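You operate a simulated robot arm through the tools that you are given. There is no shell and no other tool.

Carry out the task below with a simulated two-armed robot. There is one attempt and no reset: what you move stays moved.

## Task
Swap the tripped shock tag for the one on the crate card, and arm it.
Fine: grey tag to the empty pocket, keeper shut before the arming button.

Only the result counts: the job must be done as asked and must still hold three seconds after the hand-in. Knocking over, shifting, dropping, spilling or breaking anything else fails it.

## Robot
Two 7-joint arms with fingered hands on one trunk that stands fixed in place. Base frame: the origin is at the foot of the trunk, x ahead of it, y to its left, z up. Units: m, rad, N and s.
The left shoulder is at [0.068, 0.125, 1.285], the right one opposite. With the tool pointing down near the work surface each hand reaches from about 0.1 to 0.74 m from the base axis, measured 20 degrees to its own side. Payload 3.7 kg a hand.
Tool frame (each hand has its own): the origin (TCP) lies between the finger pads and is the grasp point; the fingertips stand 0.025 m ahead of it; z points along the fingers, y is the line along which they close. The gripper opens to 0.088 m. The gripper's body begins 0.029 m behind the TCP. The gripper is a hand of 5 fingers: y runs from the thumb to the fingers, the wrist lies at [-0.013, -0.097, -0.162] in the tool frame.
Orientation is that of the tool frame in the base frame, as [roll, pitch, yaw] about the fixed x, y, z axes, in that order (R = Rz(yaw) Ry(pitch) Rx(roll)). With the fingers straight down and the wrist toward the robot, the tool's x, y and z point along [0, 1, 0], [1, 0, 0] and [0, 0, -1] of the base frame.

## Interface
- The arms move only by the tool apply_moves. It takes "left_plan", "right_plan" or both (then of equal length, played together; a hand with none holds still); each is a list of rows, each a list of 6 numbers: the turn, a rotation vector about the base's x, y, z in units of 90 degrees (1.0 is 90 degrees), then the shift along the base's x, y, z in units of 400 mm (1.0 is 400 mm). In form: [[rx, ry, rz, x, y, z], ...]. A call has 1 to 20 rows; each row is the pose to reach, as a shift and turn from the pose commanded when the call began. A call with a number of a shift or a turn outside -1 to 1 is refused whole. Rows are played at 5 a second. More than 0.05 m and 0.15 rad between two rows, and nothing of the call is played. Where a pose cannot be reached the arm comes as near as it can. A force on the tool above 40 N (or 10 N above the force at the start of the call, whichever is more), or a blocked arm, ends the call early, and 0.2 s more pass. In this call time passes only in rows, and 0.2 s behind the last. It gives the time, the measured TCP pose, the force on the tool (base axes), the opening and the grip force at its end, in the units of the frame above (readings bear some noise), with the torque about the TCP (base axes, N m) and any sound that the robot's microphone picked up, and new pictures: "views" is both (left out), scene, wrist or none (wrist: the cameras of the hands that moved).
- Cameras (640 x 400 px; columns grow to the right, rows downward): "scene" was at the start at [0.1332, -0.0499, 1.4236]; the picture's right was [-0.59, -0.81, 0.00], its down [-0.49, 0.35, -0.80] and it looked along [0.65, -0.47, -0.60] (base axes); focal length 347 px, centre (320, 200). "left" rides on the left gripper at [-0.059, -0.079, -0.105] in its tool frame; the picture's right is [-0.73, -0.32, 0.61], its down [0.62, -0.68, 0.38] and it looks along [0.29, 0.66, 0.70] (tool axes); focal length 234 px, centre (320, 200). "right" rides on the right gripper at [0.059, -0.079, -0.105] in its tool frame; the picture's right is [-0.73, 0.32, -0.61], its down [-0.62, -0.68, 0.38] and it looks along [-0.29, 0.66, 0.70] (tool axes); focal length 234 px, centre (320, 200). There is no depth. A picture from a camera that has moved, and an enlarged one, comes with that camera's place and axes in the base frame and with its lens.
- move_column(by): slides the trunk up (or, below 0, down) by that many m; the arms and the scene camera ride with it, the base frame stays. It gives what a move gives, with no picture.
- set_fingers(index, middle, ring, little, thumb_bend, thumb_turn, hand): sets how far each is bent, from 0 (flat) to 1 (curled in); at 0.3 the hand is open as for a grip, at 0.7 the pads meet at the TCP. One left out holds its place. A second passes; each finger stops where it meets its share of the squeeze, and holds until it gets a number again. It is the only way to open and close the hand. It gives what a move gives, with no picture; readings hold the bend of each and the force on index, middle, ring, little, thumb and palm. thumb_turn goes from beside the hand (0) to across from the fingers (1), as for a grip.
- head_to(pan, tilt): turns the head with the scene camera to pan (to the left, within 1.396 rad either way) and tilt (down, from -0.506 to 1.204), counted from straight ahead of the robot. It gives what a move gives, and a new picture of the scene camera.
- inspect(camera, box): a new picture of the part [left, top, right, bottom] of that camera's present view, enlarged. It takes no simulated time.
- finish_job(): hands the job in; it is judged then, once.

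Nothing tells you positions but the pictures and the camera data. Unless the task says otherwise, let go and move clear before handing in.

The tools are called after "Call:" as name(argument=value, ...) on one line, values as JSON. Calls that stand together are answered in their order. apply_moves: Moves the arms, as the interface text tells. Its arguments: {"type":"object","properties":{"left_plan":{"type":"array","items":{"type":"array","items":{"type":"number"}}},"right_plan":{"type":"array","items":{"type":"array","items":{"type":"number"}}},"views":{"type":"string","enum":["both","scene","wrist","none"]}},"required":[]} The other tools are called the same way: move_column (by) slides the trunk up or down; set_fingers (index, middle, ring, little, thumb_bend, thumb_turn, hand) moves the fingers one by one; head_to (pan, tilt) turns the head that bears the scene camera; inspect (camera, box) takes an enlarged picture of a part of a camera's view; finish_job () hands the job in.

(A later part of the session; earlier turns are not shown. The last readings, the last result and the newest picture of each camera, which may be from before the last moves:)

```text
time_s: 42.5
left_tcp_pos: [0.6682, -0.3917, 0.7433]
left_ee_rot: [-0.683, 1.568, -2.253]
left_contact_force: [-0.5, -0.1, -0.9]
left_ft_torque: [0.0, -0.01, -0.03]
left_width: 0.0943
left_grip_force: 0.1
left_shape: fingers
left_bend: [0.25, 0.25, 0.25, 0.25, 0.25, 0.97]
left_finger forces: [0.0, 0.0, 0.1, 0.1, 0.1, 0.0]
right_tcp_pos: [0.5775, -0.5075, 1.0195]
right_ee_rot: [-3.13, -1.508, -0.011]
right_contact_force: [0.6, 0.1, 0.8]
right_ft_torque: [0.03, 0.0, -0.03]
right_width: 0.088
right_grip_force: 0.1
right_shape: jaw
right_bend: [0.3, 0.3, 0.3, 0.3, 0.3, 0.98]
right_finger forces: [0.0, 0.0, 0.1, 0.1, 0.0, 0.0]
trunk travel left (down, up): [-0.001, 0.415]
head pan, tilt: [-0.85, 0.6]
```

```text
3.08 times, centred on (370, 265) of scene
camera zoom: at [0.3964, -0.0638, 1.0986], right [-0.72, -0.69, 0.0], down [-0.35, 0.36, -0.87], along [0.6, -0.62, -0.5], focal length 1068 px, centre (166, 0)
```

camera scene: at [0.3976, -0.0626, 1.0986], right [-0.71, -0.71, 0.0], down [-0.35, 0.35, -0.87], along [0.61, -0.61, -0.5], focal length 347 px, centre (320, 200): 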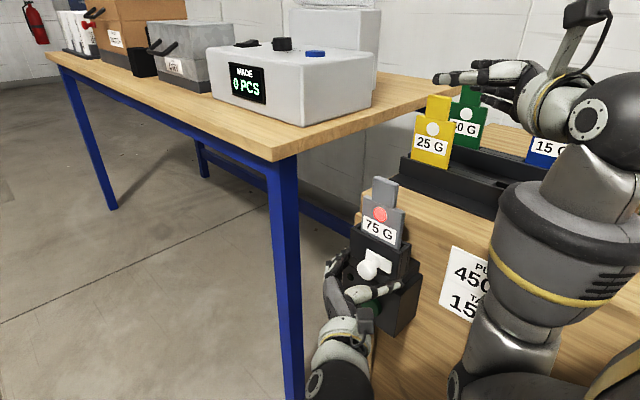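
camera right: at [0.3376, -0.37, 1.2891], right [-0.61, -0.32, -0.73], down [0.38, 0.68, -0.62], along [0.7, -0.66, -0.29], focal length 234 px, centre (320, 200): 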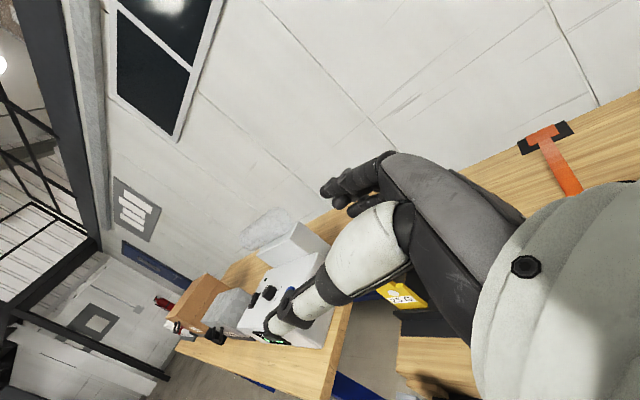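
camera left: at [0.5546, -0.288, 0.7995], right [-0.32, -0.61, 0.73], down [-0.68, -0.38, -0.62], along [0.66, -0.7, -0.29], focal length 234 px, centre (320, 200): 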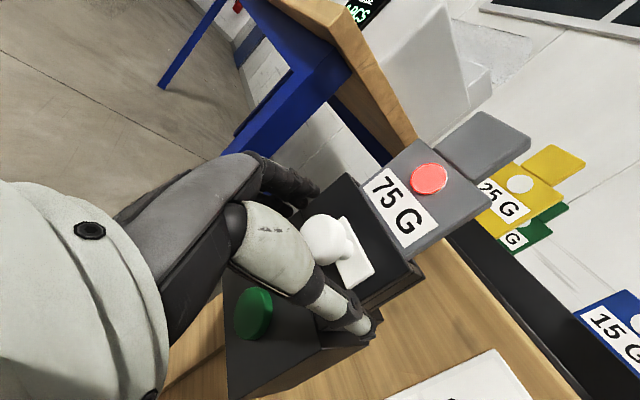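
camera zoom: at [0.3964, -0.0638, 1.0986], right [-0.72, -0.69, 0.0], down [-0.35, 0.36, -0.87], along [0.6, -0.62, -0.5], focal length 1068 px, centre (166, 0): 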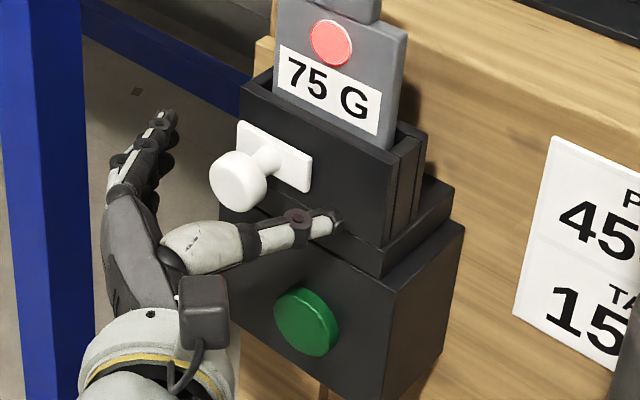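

The keeper stays open. I'll retract the left hand well clear, then raise the trunk 0.15 m to suit the right arm.

Call:
apply_moves(left_plan=[[0, 0, 0, 0, 0.1, 0], [0, 0, 0, 0, 0.2, 0], [0, 0, 0, -0.02, 0.3, 0], [0, 0, 0, -0.05, 0.4, 0.02], [0, 0, 0, -0.09, 0.5, 0.05], [0, 0, 0, -0.13, 0.6, 0.08], [0, 0, 0, -0.17, 0.7, 0.11]], views="none")

Call:
move_column(by=0.14)

Call:
head_to(pan=-0.8, tilt=0.65)

```text
time_s: 44.1
left_tcp_pos: [0.599, -0.1121, 0.788]
left_ee_rot: [-0.162, 1.569, -1.735]
left_contact_force: [-0.2, 0.1, -0.1]
left_ft_torque: [-0.01, -0.01, -0.02]
left_width: 0.0939
left_grip_force: 0.0
left_shape: fingers
left_bend: [0.25, 0.25, 0.25, 0.25, 0.25, 0.97]
left_finger forces: [0.0, 0.0, 0.1, 0.0, 0.0, 0.0]
right_tcp_pos: [0.5765, -0.5059, 1.0211]
right_ee_rot: [-3.13, -1.509, -0.011]
right_contact_force: [0.1, 0.3, -0.1]
right_ft_torque: [-0.01, 0.01, 0.01]
right_width: 0.0879
right_grip_force: 0.0
right_shape: jaw
right_bend: [0.3, 0.3, 0.3, 0.3, 0.3, 0.98]
right_finger forces: [0.0, 0.0, 0.0, 0.0, 0.0, 0.0]
trunk travel left (down, up): [-0.001, 0.415]
head pan, tilt: [-0.85, 0.6]
```

```text
time_s: 45.8
left_tcp_pos: [0.6017, -0.1118, 0.9251]
left_ee_rot: [-0.799, 1.567, -2.371]
left_contact_force: [0.0, -0.7, -0.4]
left_ft_torque: [0.0, 0.01, -0.01]
left_width: 0.0943
left_grip_force: 0.1
left_shape: fingers
left_bend: [0.25, 0.25, 0.25, 0.25, 0.25, 0.97]
left_finger forces: [0.0, 0.0, 0.0, 0.0, 0.0, 0.0]
right_tcp_pos: [0.5776, -0.5073, 1.1582]
right_ee_rot: [-3.13, -1.505, -0.01]
right_contact_force: [-0.8, 0.8, 0.5]
right_ft_torque: [0.01, -0.03, -0.01]
right_width: 0.0875
right_grip_force: 0.0
right_shape: jaw
right_bend: [0.3, 0.3, 0.3, 0.3, 0.3, 0.98]
right_finger forces: [0.1, 0.0, 0.1, 0.1, 0.1, 0.0]
trunk travel left (down, up): [-0.141, 0.275]
head pan, tilt: [-0.85, 0.6]
```

```text
time_s: 46.4
left_tcp_pos: [0.5995, -0.1121, 0.9257]
left_ee_rot: [-0.31, 1.567, -1.881]
left_contact_force: [-0.2, -0.2, 0.4]
left_ft_torque: [-0.02, 0.01, 0.0]
left_width: 0.0939
left_grip_force: 0.0
left_shape: fingers
left_bend: [0.25, 0.25, 0.25, 0.25, 0.25, 0.97]
left_finger forces: [0.0, 0.0, 0.1, 0.0, 0.0, 0.0]
right_tcp_pos: [0.577, -0.5063, 1.1603]
right_ee_rot: [-3.131, -1.508, -0.009]
right_contact_force: [-0.1, -0.6, 0.7]
right_ft_torque: [-0.01, -0.03, -0.02]
right_width: 0.0878
right_grip_force: 0.1
right_shape: jaw
right_bend: [0.3, 0.3, 0.3, 0.3, 0.3, 0.98]
right_finger forces: [0.1, 0.0, 0.0, 0.0, 0.0, 0.1]
trunk travel left (down, up): [-0.141, 0.275]
head pan, tilt: [-0.799, 0.649]
camera scene: at [0.2771, -0.0608, 1.2495], right [-0.72, -0.7, 0.0], down [-0.42, 0.43, -0.8], along [0.56, -0.57, -0.6], focal length 347 px, centre (320, 200)
```

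scene: 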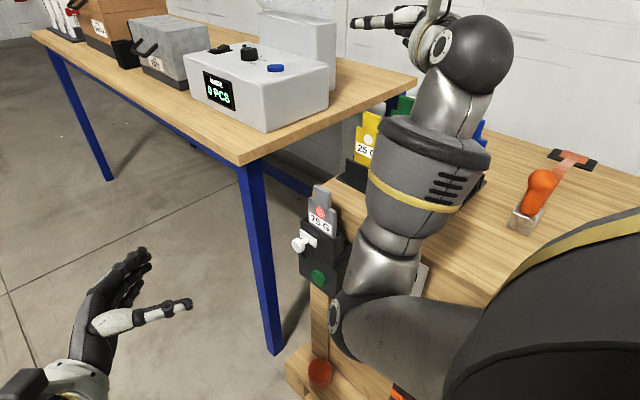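

Both hands are clear and the keeper is open. I'll look closely at the crate edge and the grey tag to set the grip height.

Call:
inspect(camera="scene", box=[290, 170, 390, 290])

Call:
inspect(camera="left", box=[260, 180, 640, 400])

Call:
inspect(camera="right", box=[320, 0, 640, 400])

```text
3.33 times, centred on (340, 230) of scene
camera zoom: at [0.2771, -0.0608, 1.2495], right [-0.72, -0.7, 0.0], down [-0.42, 0.43, -0.8], along [0.56, -0.57, -0.6], focal length 1156 px, centre (253, 100)
```

zoom: 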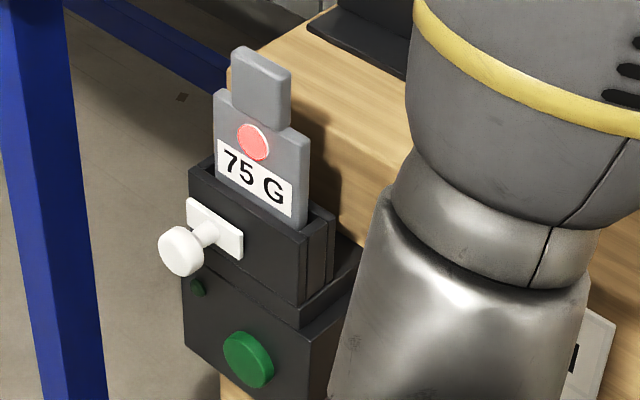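

```text
1.68 times, centred on (450, 290) of left
camera zoom: at [0.5242, -0.0077, 0.9839], right [-0.32, -0.61, 0.73], down [-0.68, -0.38, -0.62], along [0.66, -0.7, -0.29], focal length 394 px, centre (101, 48)
```

zoom: 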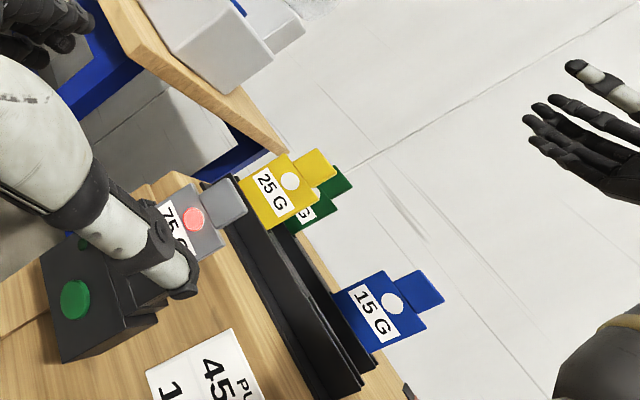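

```text
1.00 times, centred on (480, 200) of right (not enlarged: the box is as wide or as high as the picture)
camera zoom: at [0.4743, -0.4269, 1.2259], right [-0.65, -0.32, -0.69], down [0.34, 0.68, -0.65], along [0.68, -0.66, -0.33], focal length 234 px, centre (160, 200)
```

zoom: 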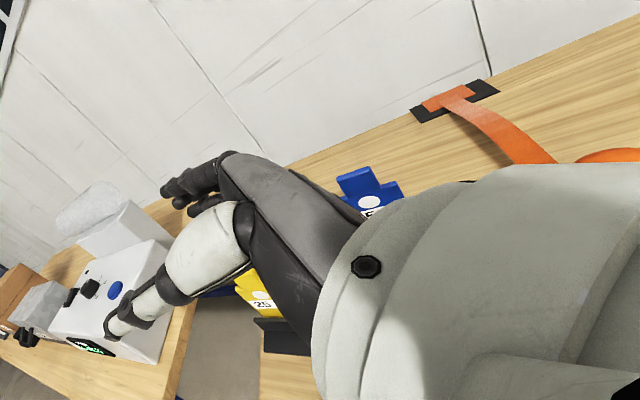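

The grey tag's front face is at about y≈-0.441, x≈0.648, with its red dot at z≈0.817 and its top at 0.868. I'll bring the right hand above it, level and open, ready to come straight down astride the tag.

Call:
apply_moves(right_plan=[[0, -0.01, 0, 0.035, 0.03, -0.08], [0, -0.02, 0, 0.07, 0.06, -0.16], [0, -0.03, 0, 0.105, 0.09, -0.24], [0, -0.04, 0, 0.14, 0.12, -0.32], [0, -0.04, 0, 0.1775, 0.148, -0.4]], views="both")

```text
time_s: 47.6
left_tcp_pos: [0.6014, -0.1131, 0.9262]
left_ee_rot: [-1.131, 1.568, -2.703]
left_contact_force: [0.4, 0.2, 0.7]
left_ft_torque: [0.01, -0.03, -0.01]
left_width: 0.0941
left_grip_force: 0.0
left_shape: fingers
left_bend: [0.25, 0.25, 0.25, 0.25, 0.25, 0.97]
left_finger forces: [0.1, 0.0, 0.0, 0.0, 0.0, 0.0]
right_tcp_pos: [0.6497, -0.4481, 1.0011]
right_ee_rot: [1.32, -1.569, 1.823]
right_contact_force: [-0.2, -0.1, 0.0]
right_ft_torque: [0.0, 0.0, -0.02]
right_width: 0.0878
right_grip_force: 0.2
right_shape: jaw
right_bend: [0.3, 0.3, 0.3, 0.3, 0.3, 0.98]
right_finger forces: [0.1, 0.0, 0.0, 0.0, 0.1, 0.1]
trunk travel left (down, up): [-0.141, 0.275]
head pan, tilt: [-0.799, 0.649]
camera scene: at [0.2774, -0.0609, 1.2494], right [-0.72, -0.7, 0.0], down [-0.42, 0.43, -0.8], along [0.56, -0.57, -0.6], focal length 347 px, centre (320, 200)
camera right: at [0.5429, -0.3688, 1.0599], right [-0.61, -0.32, -0.73], down [0.38, 0.68, -0.62], along [0.7, -0.66, -0.29], focal length 234 px, centre (320, 200)
```

scene: 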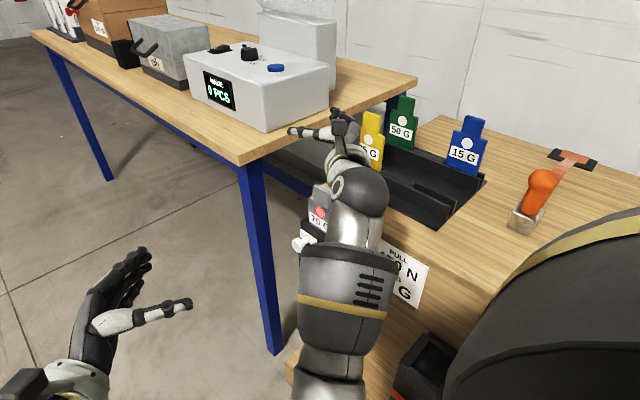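
right: 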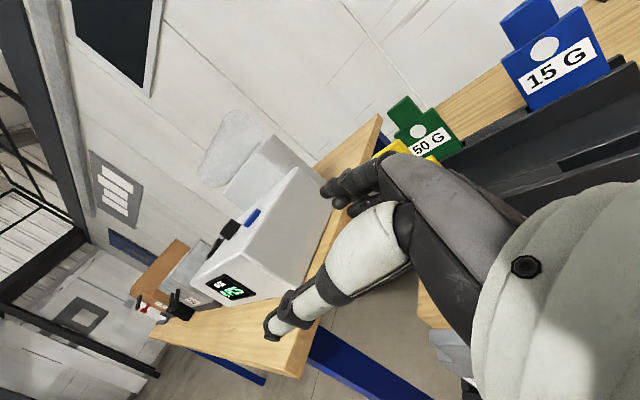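

The right hand is exactly above the tag and level. Descending in two stages.

Call:
apply_moves(right_plan=[[0, 0, 0, 0, 0, -0.06], [0, 0, 0, -0.002, 0.002, -0.12], [0, 0, 0, -0.004, 0.002, -0.18]], views="both")

Call:
inspect(camera="scene", box=[270, 110, 420, 260])

Call:
inspect(camera="left", box=[260, 180, 500, 400])

```text
time_s: 48.4
left_tcp_pos: [0.601, -0.1122, 0.9266]
left_ee_rot: [-1.152, 1.567, -2.722]
left_contact_force: [-1.1, 0.4, 0.0]
left_ft_torque: [0.04, 0.0, -0.02]
left_width: 0.0941
left_grip_force: 0.0
left_shape: fingers
left_bend: [0.25, 0.25, 0.25, 0.25, 0.25, 0.97]
left_finger forces: [0.1, 0.0, 0.0, 0.0, 0.0, 0.1]
right_tcp_pos: [0.6469, -0.4469, 0.9295]
right_ee_rot: [-1.836, -1.569, -1.304]
right_contact_force: [-0.7, 0.7, 0.1]
right_ft_torque: [-0.01, -0.02, -0.02]
right_width: 0.0879
right_grip_force: 0.1
right_shape: jaw
right_bend: [0.3, 0.3, 0.3, 0.3, 0.3, 0.98]
right_finger forces: [0.0, 0.1, 0.0, 0.0, 0.1, 0.0]
trunk travel left (down, up): [-0.141, 0.275]
head pan, tilt: [-0.799, 0.649]
camera scene: at [0.2773, -0.0609, 1.2495], right [-0.72, -0.7, 0.0], down [-0.42, 0.43, -0.8], along [0.56, -0.57, -0.6], focal length 347 px, centre (320, 200)
camera right: at [0.5403, -0.3671, 0.9884], right [-0.61, -0.32, -0.73], down [0.38, 0.68, -0.62], along [0.7, -0.66, -0.29], focal length 234 px, centre (320, 200)
```

scene: 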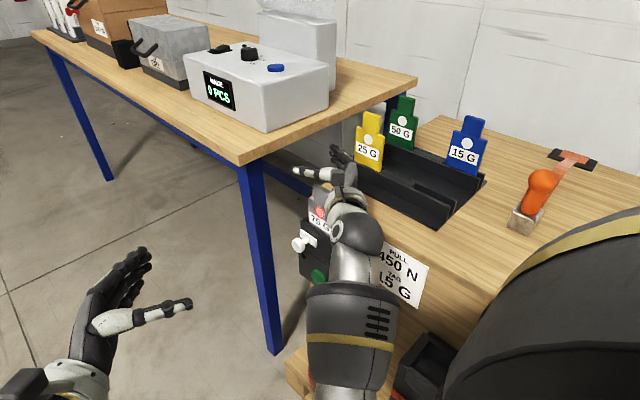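
right: 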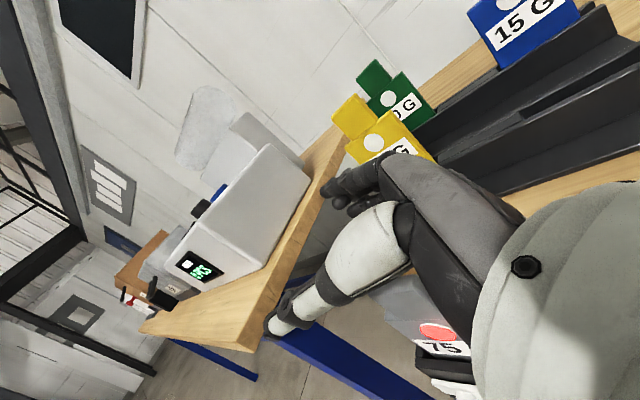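

```text
2.67 times, centred on (345, 185) of scene
camera zoom: at [0.2773, -0.0609, 1.2495], right [-0.72, -0.7, 0.0], down [-0.42, 0.43, -0.8], along [0.56, -0.57, -0.6], focal length 925 px, centre (253, 240)
```

zoom: 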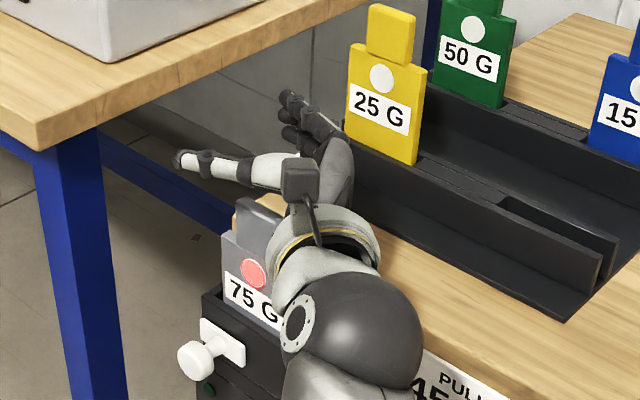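

```text
1.82 times, centred on (380, 290) of left
camera zoom: at [0.5243, -0.0077, 0.9838], right [-0.32, -0.61, 0.73], down [-0.68, -0.38, -0.62], along [0.66, -0.7, -0.29], focal length 426 px, centre (211, 36)
```

zoom: 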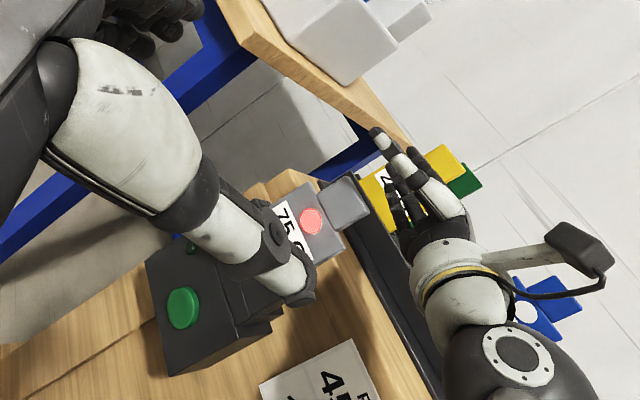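

The tag is directly below the open right hand, with the thumb in front and fingers behind. Descending to grip height.

Call:
apply_moves(right_plan=[[0, 0, 0, 0.002, 0, -0.06], [0, 0, 0, 0.003, 0, -0.12], [0, 0, 0, 0.003, 0, -0.16], [0, 0, 0, 0.003, 0, -0.186]], views="none")

Call:
inspect(camera="scene", box=[270, 130, 400, 260])

Call:
inspect(camera="left", box=[300, 220, 480, 380])

Call:
inspect(camera="right", box=[220, 120, 460, 360])

```text
time_s: 49.4
left_tcp_pos: [0.6013, -0.1128, 0.9271]
left_ee_rot: [-0.742, 1.567, -2.311]
left_contact_force: [0.0, -0.3, -0.1]
left_ft_torque: [-0.01, -0.04, -0.02]
left_width: 0.0942
left_grip_force: 0.0
left_shape: fingers
left_bend: [0.25, 0.25, 0.25, 0.25, 0.25, 0.97]
left_finger forces: [0.0, 0.0, 0.1, 0.1, 0.0, 0.0]
right_tcp_pos: [0.6497, -0.4456, 0.853]
right_ee_rot: [-2.115, -1.57, -1.024]
right_contact_force: [-0.9, 0.1, 0.3]
right_ft_torque: [0.02, -0.02, -0.03]
right_width: 0.0881
right_grip_force: 0.1
right_shape: jaw
right_bend: [0.3, 0.3, 0.3, 0.3, 0.3, 0.98]
right_finger forces: [0.1, 0.0, 0.0, 0.0, 0.0, 0.0]
trunk travel left (down, up): [-0.141, 0.275]
head pan, tilt: [-0.799, 0.649]
```

```text
3.08 times, centred on (335, 195) of scene
camera zoom: at [0.2772, -0.0608, 1.2495], right [-0.72, -0.7, 0.0], down [-0.42, 0.43, -0.8], along [0.56, -0.57, -0.6], focal length 1068 px, centre (274, 215)
```

zoom: 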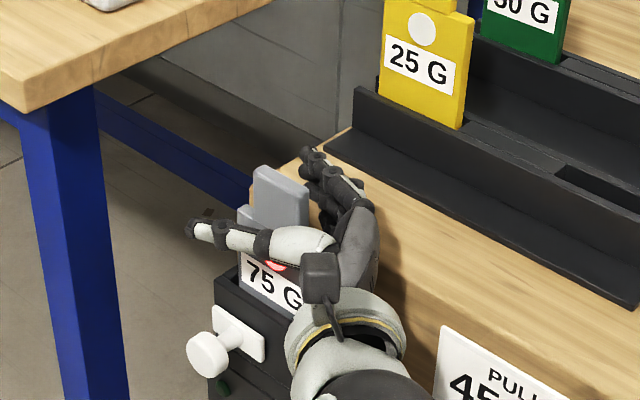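

```text
2.50 times, centred on (390, 300) of left
camera zoom: at [0.5243, -0.0077, 0.9839], right [-0.32, -0.61, 0.73], down [-0.68, -0.38, -0.62], along [0.66, -0.7, -0.29], focal length 585 px, centre (145, -50)
```

zoom: 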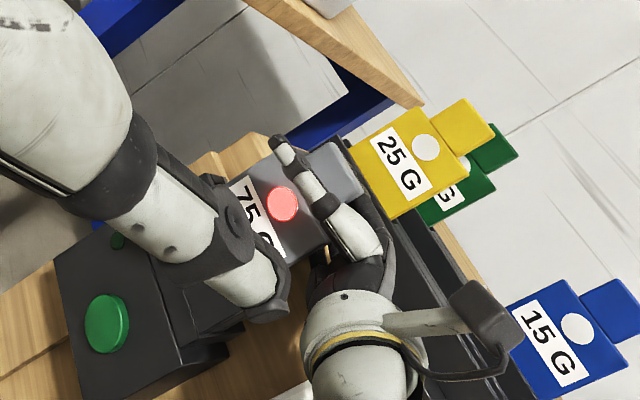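

```text
1.67 times, centred on (340, 240) of right
camera zoom: at [0.542, -0.367, 0.9121], right [-0.61, -0.32, -0.73], down [0.38, 0.68, -0.62], along [0.7, -0.66, -0.29], focal length 390 px, centre (287, 133)
```

zoom: 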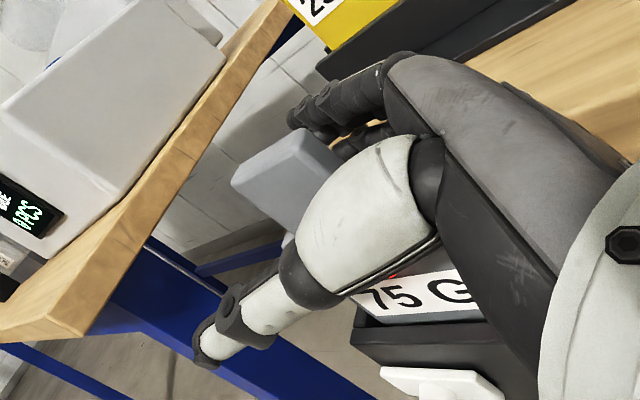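

The neck of the grey tag sits between thumb and fingers. Closing the right hand.

Call:
set_fingers(hand="right", index=0.75, middle=0.75, ring=0.75, little=0.75, thumb_bend=0.75)

Call:
inspect(camera="scene", box=[270, 130, 400, 260])

Call:
inspect(camera="left", box=[300, 220, 480, 380])

Call:
inspect(camera="right", box=[220, 120, 460, 360])

```text
time_s: 50.4
left_tcp_pos: [0.6, -0.1137, 0.9279]
left_ee_rot: [-0.352, 1.568, -1.922]
left_contact_force: [-0.2, 0.3, 0.1]
left_ft_torque: [0.02, -0.01, 0.01]
left_width: 0.0945
left_grip_force: 0.1
left_shape: fingers
left_bend: [0.25, 0.25, 0.25, 0.25, 0.25, 0.97]
left_finger forces: [0.0, 0.1, 0.0, 0.0, 0.1, 0.0]
right_tcp_pos: [0.6497, -0.4466, 0.8527]
right_ee_rot: [1.798, -1.569, 1.344]
right_contact_force: [3.0, -6.2, 2.6]
right_ft_torque: [-0.35, -0.11, 0.02]
right_width: 0.0002
right_grip_force: 13.1
right_shape: fingers
right_bend: [0.74, 0.74, 0.73, 0.74, 0.68, 0.97]
right_finger forces: [3.1, 2.8, 6.1, 5.0, 8.2, 0.0]
trunk travel left (down, up): [-0.141, 0.275]
head pan, tilt: [-0.799, 0.649]
```

```text
3.08 times, centred on (335, 195) of scene
camera zoom: at [0.2772, -0.0612, 1.2495], right [-0.72, -0.7, 0.0], down [-0.42, 0.43, -0.8], along [0.56, -0.57, -0.6], focal length 1068 px, centre (274, 215)
```

zoom: 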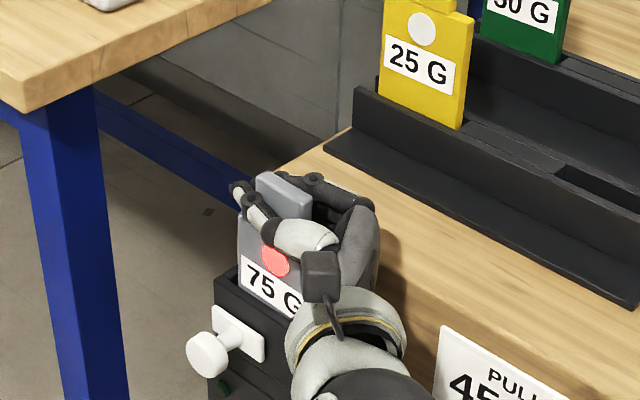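

```text
2.50 times, centred on (390, 300) of left
camera zoom: at [0.5243, -0.008, 0.984], right [-0.32, -0.61, 0.73], down [-0.68, -0.38, -0.62], along [0.66, -0.7, -0.29], focal length 585 px, centre (145, -50)
```

zoom: 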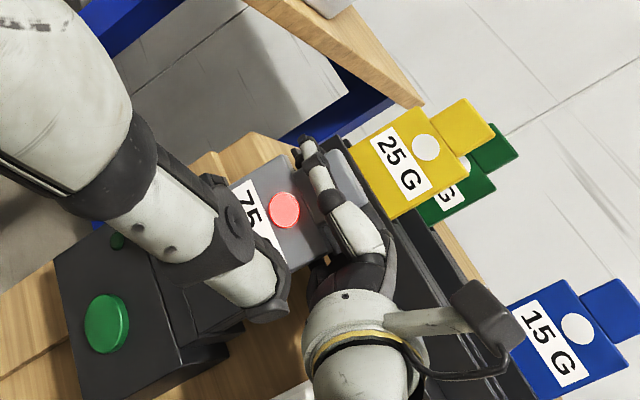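

```text
1.67 times, centred on (340, 240) of right
camera zoom: at [0.542, -0.3674, 0.9126], right [-0.61, -0.32, -0.73], down [0.38, 0.68, -0.62], along [0.7, -0.66, -0.29], focal length 390 px, centre (287, 133)
```

zoom: 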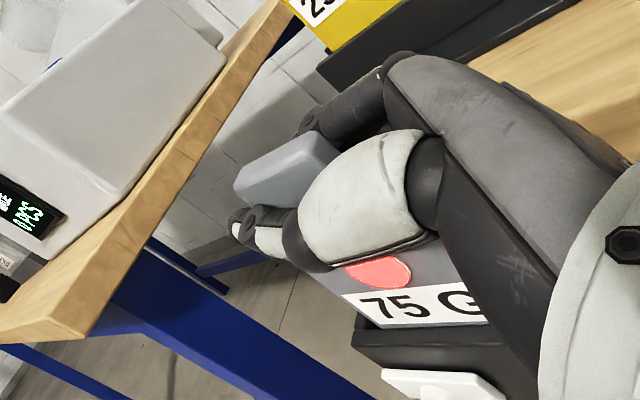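

The grip holds, but the ring and little fingers push the lower body forward and would tilt the tag. I'll ease those two so that only index and middle oppose the thumb.

Call:
set_fingers(hand="right", ring=0.6, little=0.55)

Call:
set_fingers(hand="right", index=0.85, middle=0.85, thumb_bend=0.85)

Call:
inspect(camera="scene", box=[270, 130, 400, 260])

Call:
inspect(camera="right", box=[220, 120, 460, 360])

```text
time_s: 51.4
left_tcp_pos: [0.601, -0.1132, 0.9265]
left_ee_rot: [-0.553, 1.569, -2.124]
left_contact_force: [0.2, -0.6, -0.1]
left_ft_torque: [0.04, 0.01, 0.0]
left_width: 0.0941
left_grip_force: 0.0
left_shape: fingers
left_bend: [0.25, 0.25, 0.25, 0.25, 0.25, 0.97]
left_finger forces: [0.0, 0.0, 0.0, 0.0, 0.0, 0.0]
right_tcp_pos: [0.6485, -0.4458, 0.8524]
right_ee_rot: [-1.933, -1.57, -1.208]
right_contact_force: [2.7, -0.5, 2.4]
right_ft_torque: [-0.05, 0.0, -0.01]
right_width: 0.0
right_grip_force: 6.6
right_shape: fingers
right_bend: [0.74, 0.74, 0.6, 0.55, 0.71, 0.97]
right_finger forces: [3.9, 3.2, 0.0, 0.0, 6.2, 0.1]
trunk travel left (down, up): [-0.141, 0.275]
head pan, tilt: [-0.799, 0.649]
```

```text
time_s: 52.4
left_tcp_pos: [0.6008, -0.1123, 0.9285]
left_ee_rot: [-0.293, 1.567, -1.864]
left_contact_force: [-0.8, 0.1, 0.4]
left_ft_torque: [0.0, -0.02, -0.05]
left_width: 0.094
left_grip_force: 0.0
left_shape: fingers
left_bend: [0.25, 0.25, 0.25, 0.25, 0.25, 0.97]
left_finger forces: [0.1, 0.0, 0.0, 0.0, 0.0, 0.1]
right_tcp_pos: [0.6483, -0.4469, 0.8549]
right_ee_rot: [0.613, -1.566, 2.533]
right_contact_force: [10.2, -3.0, 15.9]
right_ft_torque: [-0.05, -0.22, -0.02]
right_width: 0.0
right_grip_force: 12.7
right_shape: fingers
right_bend: [0.83, 0.81, 0.6, 0.55, 0.73, 0.97]
right_finger forces: [0.0, 22.1, 0.0, 0.0, 3.1, 0.6]
trunk travel left (down, up): [-0.141, 0.275]
head pan, tilt: [-0.799, 0.649]
```

```text
3.08 times, centred on (335, 195) of scene
camera zoom: at [0.2766, -0.0601, 1.2499], right [-0.72, -0.7, 0.0], down [-0.42, 0.43, -0.8], along [0.56, -0.57, -0.6], focal length 1068 px, centre (274, 215)
```

zoom: 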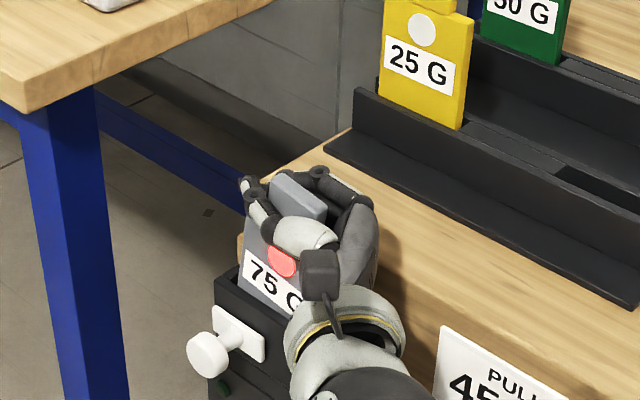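

```text
1.67 times, centred on (340, 240) of right
camera zoom: at [0.5419, -0.3664, 0.9144], right [-0.6, -0.33, -0.73], down [0.38, 0.68, -0.62], along [0.7, -0.66, -0.29], focal length 390 px, centre (287, 133)
```

zoom: 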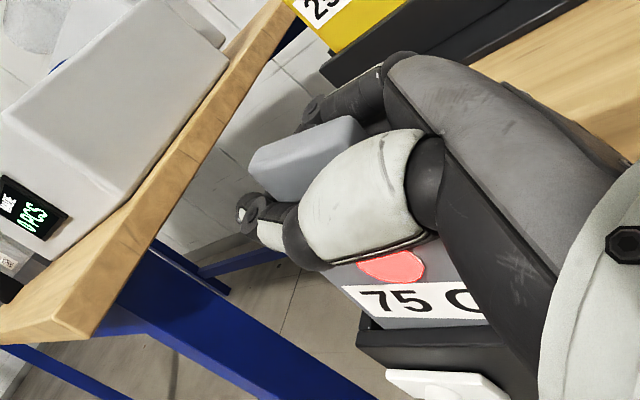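

Squeezing harder curled the fingers and tilted the tag. I'll back off to let it settle, and check it.

Call:
set_fingers(hand="right", index=0.55, middle=0.55, ring=0.45, little=0.4, thumb_bend=0.5)

Call:
inspect(camera="scene", box=[270, 130, 400, 260])

Call:
inspect(camera="right", box=[220, 120, 460, 360])

Call:
inspect(camera="left", box=[340, 230, 440, 330])

```text
time_s: 53.4
left_tcp_pos: [0.6003, -0.1126, 0.9267]
left_ee_rot: [-0.613, 1.568, -2.183]
left_contact_force: [-0.1, 0.1, 0.4]
left_ft_torque: [0.0, -0.01, 0.03]
left_width: 0.094
left_grip_force: 0.1
left_shape: fingers
left_bend: [0.25, 0.25, 0.25, 0.25, 0.25, 0.97]
left_finger forces: [0.0, 0.1, 0.1, 0.0, 0.1, 0.0]
right_tcp_pos: [0.6484, -0.4459, 0.8525]
right_ee_rot: [-3.057, -1.569, -0.082]
right_contact_force: [0.0, -0.3, -0.6]
right_ft_torque: [0.01, 0.0, 0.04]
right_width: 0.0357
right_grip_force: 0.0
right_shape: fingers
right_bend: [0.55, 0.55, 0.45, 0.4, 0.5, 0.97]
right_finger forces: [0.1, 0.1, 0.1, 0.1, 0.1, 0.0]
trunk travel left (down, up): [-0.141, 0.275]
head pan, tilt: [-0.799, 0.649]
```

```text
3.08 times, centred on (335, 195) of scene
camera zoom: at [0.2772, -0.0608, 1.2495], right [-0.72, -0.7, 0.0], down [-0.42, 0.43, -0.8], along [0.56, -0.57, -0.6], focal length 1068 px, centre (274, 215)
```

zoom: 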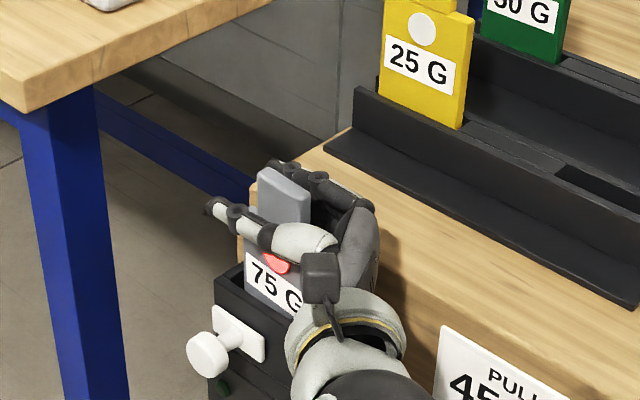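

```text
1.67 times, centred on (340, 240) of right
camera zoom: at [0.5419, -0.367, 0.912], right [-0.61, -0.32, -0.73], down [0.38, 0.68, -0.62], along [0.7, -0.66, -0.29], focal length 390 px, centre (287, 133)
```

zoom: 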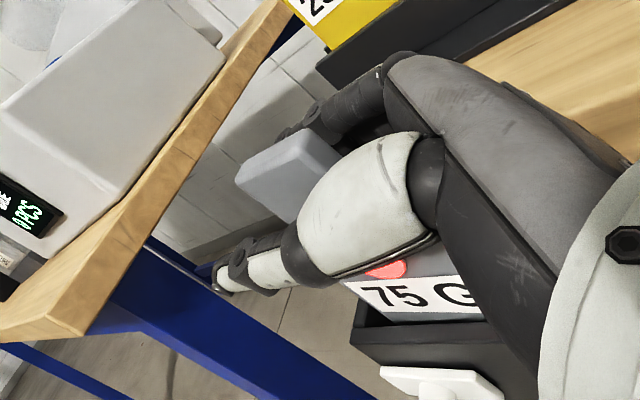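

```text
4.00 times, centred on (390, 280) of left
camera zoom: at [0.5243, -0.0077, 0.9838], right [-0.32, -0.61, 0.73], down [-0.68, -0.38, -0.62], along [0.66, -0.7, -0.29], focal length 937 px, centre (40, -120)
```

zoom: 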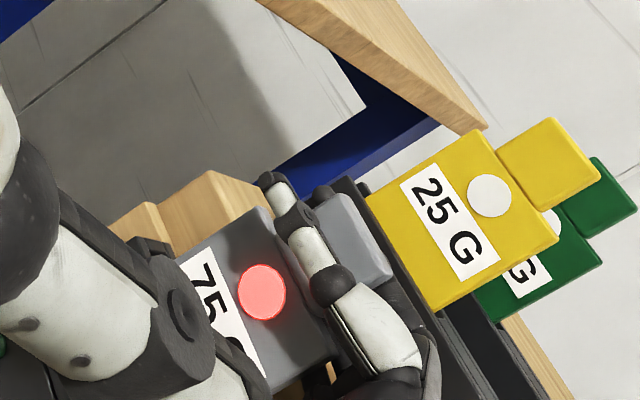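

The tag settled back upright. I'll regrip with the balanced two-finger pinch that worked before.

Call:
set_fingers(hand="right", index=0.75, middle=0.75, ring=0.6, little=0.55, thumb_bend=0.75)

Call:
apply_moves(right_plan=[[0, 0, 0, 0, 0, 0.015], [0, 0, 0, 0, 0, 0.03], [0, 0, 0, 0, 0, 0.05]], views="none")

Call:
inspect(camera="scene", box=[270, 130, 400, 260])

Call:
inspect(camera="right", box=[220, 120, 460, 360])

Call:
inspect(camera="left", box=[340, 230, 440, 330])

```text
time_s: 54.4
left_tcp_pos: [0.6016, -0.1119, 0.9268]
left_ee_rot: [-1.602, 1.568, 3.11]
left_contact_force: [0.9, -0.7, 0.7]
left_ft_torque: [-0.01, -0.01, -0.01]
left_width: 0.0941
left_grip_force: 0.0
left_shape: fingers
left_bend: [0.25, 0.25, 0.25, 0.25, 0.25, 0.97]
left_finger forces: [0.1, 0.1, 0.1, 0.1, 0.0, 0.0]
right_tcp_pos: [0.6494, -0.4453, 0.8533]
right_ee_rot: [1.723, -1.568, 1.421]
right_contact_force: [1.8, 0.2, 2.4]
right_ft_torque: [-0.02, -0.04, -0.01]
right_width: 0.0
right_grip_force: 1.2
right_shape: fingers
right_bend: [0.74, 0.74, 0.6, 0.55, 0.71, 0.97]
right_finger forces: [0.0, 2.2, 0.0, 0.0, 0.0, 0.0]
trunk travel left (down, up): [-0.141, 0.275]
head pan, tilt: [-0.799, 0.649]
```

```text
time_s: 55.2
left_tcp_pos: [0.6008, -0.1139, 0.9256]
left_ee_rot: [-0.021, 1.569, -1.592]
left_contact_force: [0.0, 0.1, -0.2]
left_ft_torque: [0.01, 0.03, 0.01]
left_width: 0.0941
left_grip_force: 0.0
left_shape: fingers
left_bend: [0.25, 0.25, 0.25, 0.25, 0.25, 0.97]
left_finger forces: [0.0, 0.0, 0.1, 0.0, 0.0, 0.0]
right_tcp_pos: [0.6473, -0.4475, 0.873]
right_ee_rot: [-1.638, -1.57, -1.501]
right_contact_force: [0.0, 0.6, 0.2]
right_ft_torque: [0.0, 0.0, 0.01]
right_width: 0.0003
right_grip_force: 0.1
right_shape: fingers
right_bend: [0.74, 0.75, 0.6, 0.55, 0.71, 0.97]
right_finger forces: [0.1, 0.1, 0.0, 0.1, 0.0, 0.0]
trunk travel left (down, up): [-0.141, 0.275]
head pan, tilt: [-0.799, 0.649]
```

```text
3.08 times, centred on (335, 195) of scene
camera zoom: at [0.2771, -0.0608, 1.2495], right [-0.72, -0.7, 0.0], down [-0.42, 0.43, -0.8], along [0.56, -0.57, -0.6], focal length 1068 px, centre (274, 215)
```

zoom: 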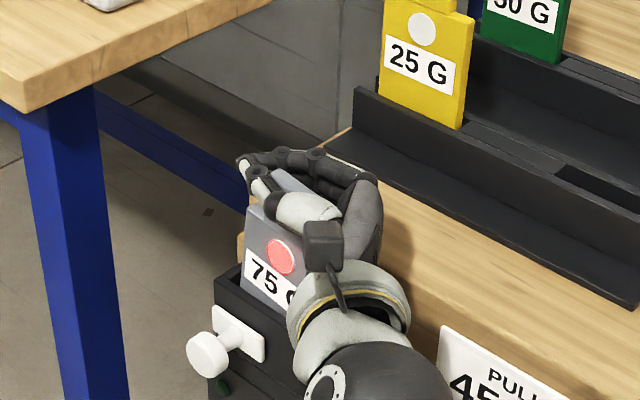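

```text
1.67 times, centred on (340, 240) of right
camera zoom: at [0.5409, -0.3674, 0.932], right [-0.61, -0.32, -0.73], down [0.38, 0.68, -0.62], along [0.7, -0.66, -0.29], focal length 390 px, centre (287, 133)
```

zoom: 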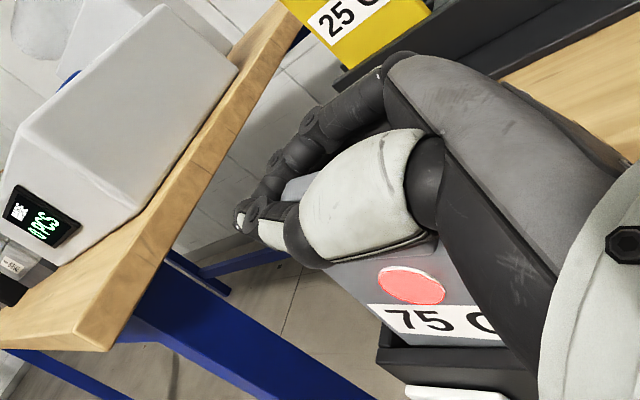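

```text
4.00 times, centred on (390, 280) of left
camera zoom: at [0.5242, -0.0077, 0.9839], right [-0.32, -0.61, 0.73], down [-0.68, -0.38, -0.62], along [0.66, -0.7, -0.29], focal length 937 px, centre (40, -120)
```

zoom: 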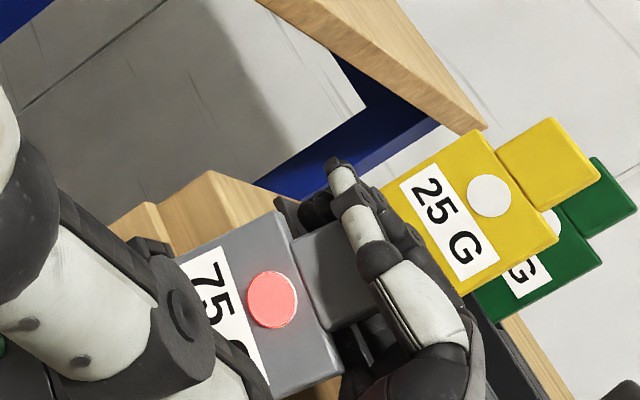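

The pinch missed: fingertips and thumb met beyond the neck, because the pads touch about 2 cm ahead of the TCP. The tag stayed seated. I'll open, back off 18 mm along -x so the fingertips land on the neck, and regrip.

Call:
set_fingers(hand="right", index=0.4, middle=0.4, ring=0.4, little=0.4, thumb_bend=0.4)

Call:
apply_moves(right_plan=[[0, 0, 0, -0.025, 0.0, 0], [0, 0, 0, -0.043, 0.0, 0], [0, 0, 0, -0.043, 0.0, -0.03], [0, 0, 0, -0.043, 0.0, -0.05]], views="none")

Call:
inspect(camera="scene", box=[270, 130, 400, 260])

Call:
inspect(camera="left", box=[340, 230, 440, 330])

```text
time_s: 56.2
left_tcp_pos: [0.6007, -0.1111, 0.9267]
left_ee_rot: [-1.062, 1.569, -2.634]
left_contact_force: [0.1, -0.6, -0.2]
left_ft_torque: [0.03, -0.04, -0.03]
left_width: 0.0944
left_grip_force: 0.0
left_shape: fingers
left_bend: [0.25, 0.25, 0.25, 0.25, 0.25, 0.97]
left_finger forces: [0.0, 0.1, 0.1, 0.0, 0.0, 0.0]
right_tcp_pos: [0.648, -0.4465, 0.873]
right_ee_rot: [-0.494, -1.57, -2.646]
right_contact_force: [-0.2, -0.7, 0.0]
right_ft_torque: [0.01, 0.01, -0.07]
right_width: 0.0632
right_grip_force: 0.1
right_shape: fingers
right_bend: [0.4, 0.4, 0.4, 0.4, 0.4, 0.97]
right_finger forces: [0.0, 0.1, 0.0, 0.0, 0.1, 0.1]
trunk travel left (down, up): [-0.141, 0.275]
head pan, tilt: [-0.799, 0.649]
```

```text
time_s: 57.2
left_tcp_pos: [0.6003, -0.1115, 0.9268]
left_ee_rot: [-0.751, 1.567, -2.321]
left_contact_force: [0.3, 0.3, 0.5]
left_ft_torque: [0.02, -0.01, 0.03]
left_width: 0.0944
left_grip_force: 0.0
left_shape: fingers
left_bend: [0.25, 0.25, 0.25, 0.25, 0.25, 0.97]
left_finger forces: [0.0, 0.1, 0.0, 0.1, 0.0, 0.0]
right_tcp_pos: [0.6312, -0.4475, 0.8541]
right_ee_rot: [1.861, -1.568, 1.283]
right_contact_force: [0.4, 0.6, 0.5]
right_ft_torque: [-0.03, 0.0, -0.02]
right_width: 0.0631
right_grip_force: 0.1
right_shape: fingers
right_bend: [0.4, 0.4, 0.4, 0.4, 0.4, 0.97]
right_finger forces: [0.0, 0.0, 0.1, 0.0, 0.1, 0.1]
trunk travel left (down, up): [-0.141, 0.275]
head pan, tilt: [-0.799, 0.649]
```

```text
3.08 times, centred on (335, 195) of scene
camera zoom: at [0.2772, -0.0609, 1.2495], right [-0.72, -0.7, 0.0], down [-0.42, 0.43, -0.8], along [0.56, -0.57, -0.6], focal length 1068 px, centre (274, 215)
```

zoom: 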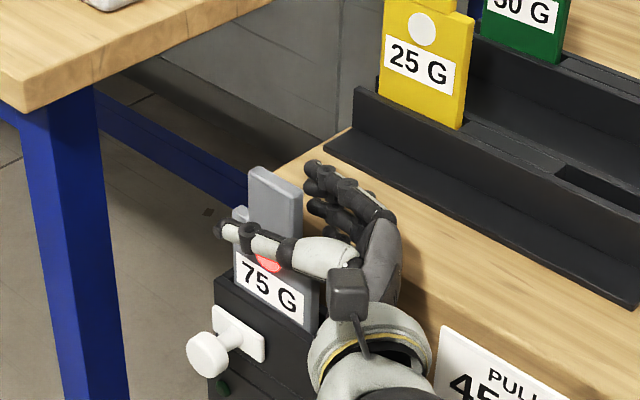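

```text
4.00 times, centred on (390, 280) of left
camera zoom: at [0.5243, -0.0077, 0.9839], right [-0.32, -0.61, 0.73], down [-0.68, -0.38, -0.62], along [0.66, -0.7, -0.29], focal length 937 px, centre (40, -120)
```

zoom: 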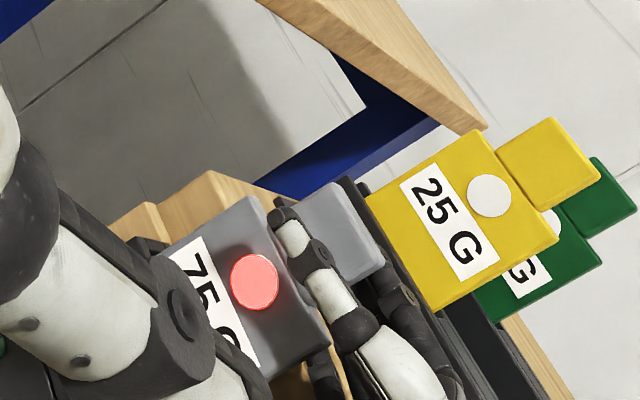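

The tag is upright and seated. Closing the fingertips on it.

Call:
set_fingers(hand="right", index=0.72, middle=0.72, ring=0.55, little=0.5, thumb_bend=0.72)

Call:
inspect(camera="scene", box=[270, 130, 400, 260])

Call:
inspect(camera="left", box=[340, 230, 440, 330])

Call:
inspect(camera="right", box=[220, 120, 460, 360])

```text
time_s: 58.2
left_tcp_pos: [0.601, -0.1133, 0.9279]
left_ee_rot: [-0.854, 1.568, -2.424]
left_contact_force: [0.0, -0.1, -0.3]
left_ft_torque: [-0.01, 0.03, 0.03]
left_width: 0.0943
left_grip_force: 0.0
left_shape: fingers
left_bend: [0.25, 0.25, 0.25, 0.25, 0.25, 0.97]
left_finger forces: [0.0, 0.1, 0.0, 0.1, 0.2, 0.1]
right_tcp_pos: [0.6312, -0.446, 0.8542]
right_ee_rot: [-2.963, -1.57, -0.177]
right_contact_force: [0.2, -1.7, 0.2]
right_ft_torque: [-0.06, -0.02, -0.01]
right_width: 0.0055
right_grip_force: 6.7
right_shape: fingers
right_bend: [0.71, 0.67, 0.55, 0.5, 0.66, 0.97]
right_finger forces: [3.4, 3.1, 0.1, 0.0, 5.9, 0.0]
trunk travel left (down, up): [-0.141, 0.275]
head pan, tilt: [-0.799, 0.649]
```

```text
3.08 times, centred on (335, 195) of scene
camera zoom: at [0.2772, -0.0609, 1.2495], right [-0.72, -0.7, 0.0], down [-0.42, 0.43, -0.8], along [0.56, -0.57, -0.6], focal length 1068 px, centre (274, 215)
```

zoom: 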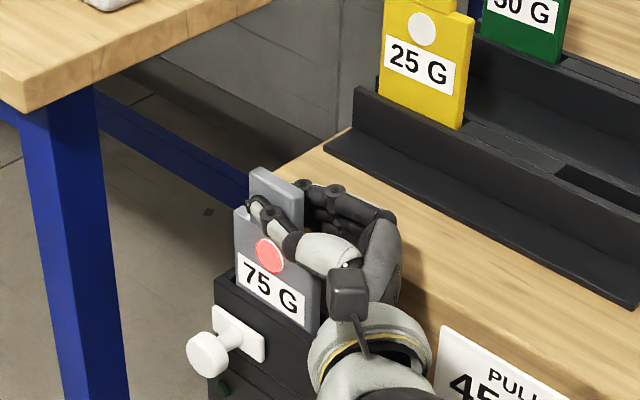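

```text
4.00 times, centred on (390, 280) of left
camera zoom: at [0.5243, -0.0078, 0.9839], right [-0.32, -0.61, 0.73], down [-0.68, -0.38, -0.62], along [0.66, -0.7, -0.29], focal length 937 px, centre (40, -120)
```

zoom: 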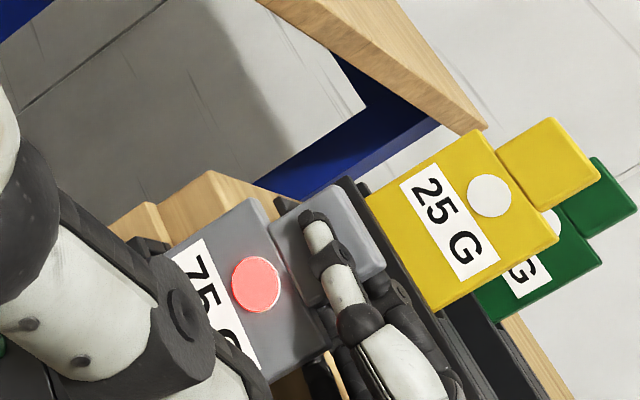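

```text
1.67 times, centred on (340, 240) of right
camera zoom: at [0.5242, -0.3666, 0.9126], right [-0.61, -0.32, -0.73], down [0.38, 0.68, -0.62], along [0.7, -0.66, -0.29], focal length 390 px, centre (287, 133)
```

zoom: 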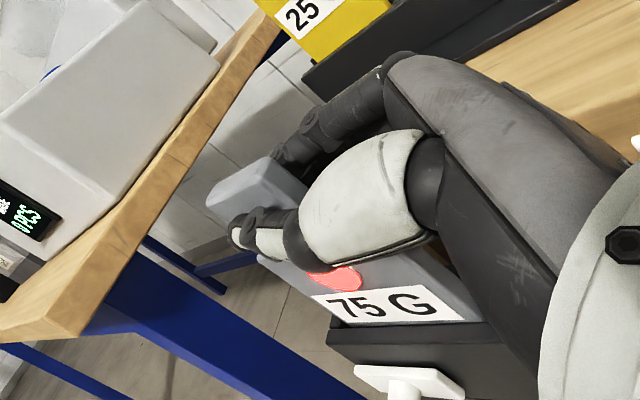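

That's a proper grip: 6.7 N with the thumb pad centred on the neck. Lifting 2 cm to check it holds.

Call:
apply_moves(right_plan=[[0, 0, 0, 0, 0, 0.0125], [0, 0, 0, 0, 0, 0.025], [0, 0, 0, 0, 0, 0.0375], [0, 0, 0, 0, 0, 0.05]], views="none")

Call:
inspect(camera="scene", box=[270, 130, 400, 260])

Call:
inspect(camera="left", box=[340, 230, 440, 330])

```text
time_s: 59.2
left_tcp_pos: [0.6015, -0.1113, 0.9265]
left_ee_rot: [-0.603, 1.568, -2.174]
left_contact_force: [-0.8, 0.6, -0.5]
left_ft_torque: [0.02, -0.01, 0.02]
left_width: 0.0942
left_grip_force: 0.0
left_shape: fingers
left_bend: [0.25, 0.25, 0.25, 0.25, 0.25, 0.97]
left_finger forces: [0.0, 0.0, 0.1, 0.0, 0.1, 0.0]
right_tcp_pos: [0.63, -0.4462, 0.8749]
right_ee_rot: [2.668, -1.569, 0.476]
right_contact_force: [0.3, -0.4, -0.9]
right_ft_torque: [-0.03, -0.05, 0.01]
right_width: 0.0053
right_grip_force: 6.0
right_shape: fingers
right_bend: [0.71, 0.67, 0.55, 0.5, 0.66, 0.97]
right_finger forces: [3.2, 3.2, 0.0, 0.1, 5.8, 0.0]
trunk travel left (down, up): [-0.141, 0.275]
head pan, tilt: [-0.799, 0.649]
```

```text
3.08 times, centred on (335, 195) of scene
camera zoom: at [0.2772, -0.0609, 1.2495], right [-0.72, -0.7, 0.0], down [-0.42, 0.43, -0.8], along [0.56, -0.57, -0.6], focal length 1068 px, centre (274, 215)
```

zoom: 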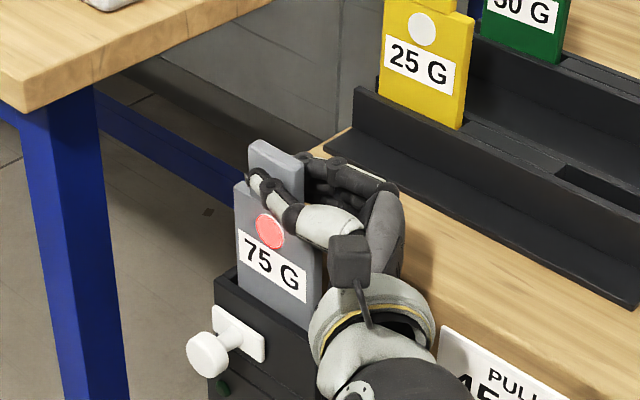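

```text
4.00 times, centred on (390, 280) of left
camera zoom: at [0.5243, -0.0077, 0.9839], right [-0.32, -0.61, 0.73], down [-0.68, -0.38, -0.62], along [0.66, -0.7, -0.29], focal length 937 px, centre (40, -120)
```

zoom: 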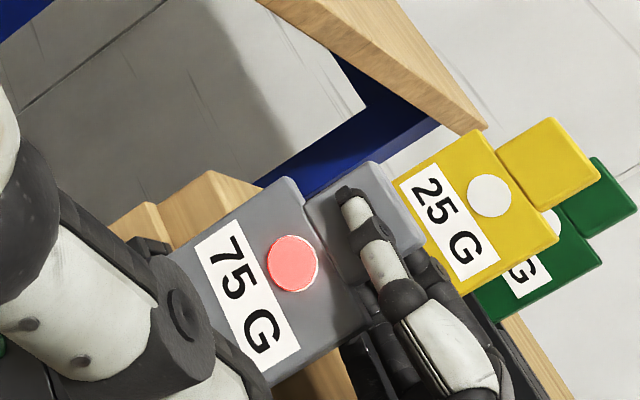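

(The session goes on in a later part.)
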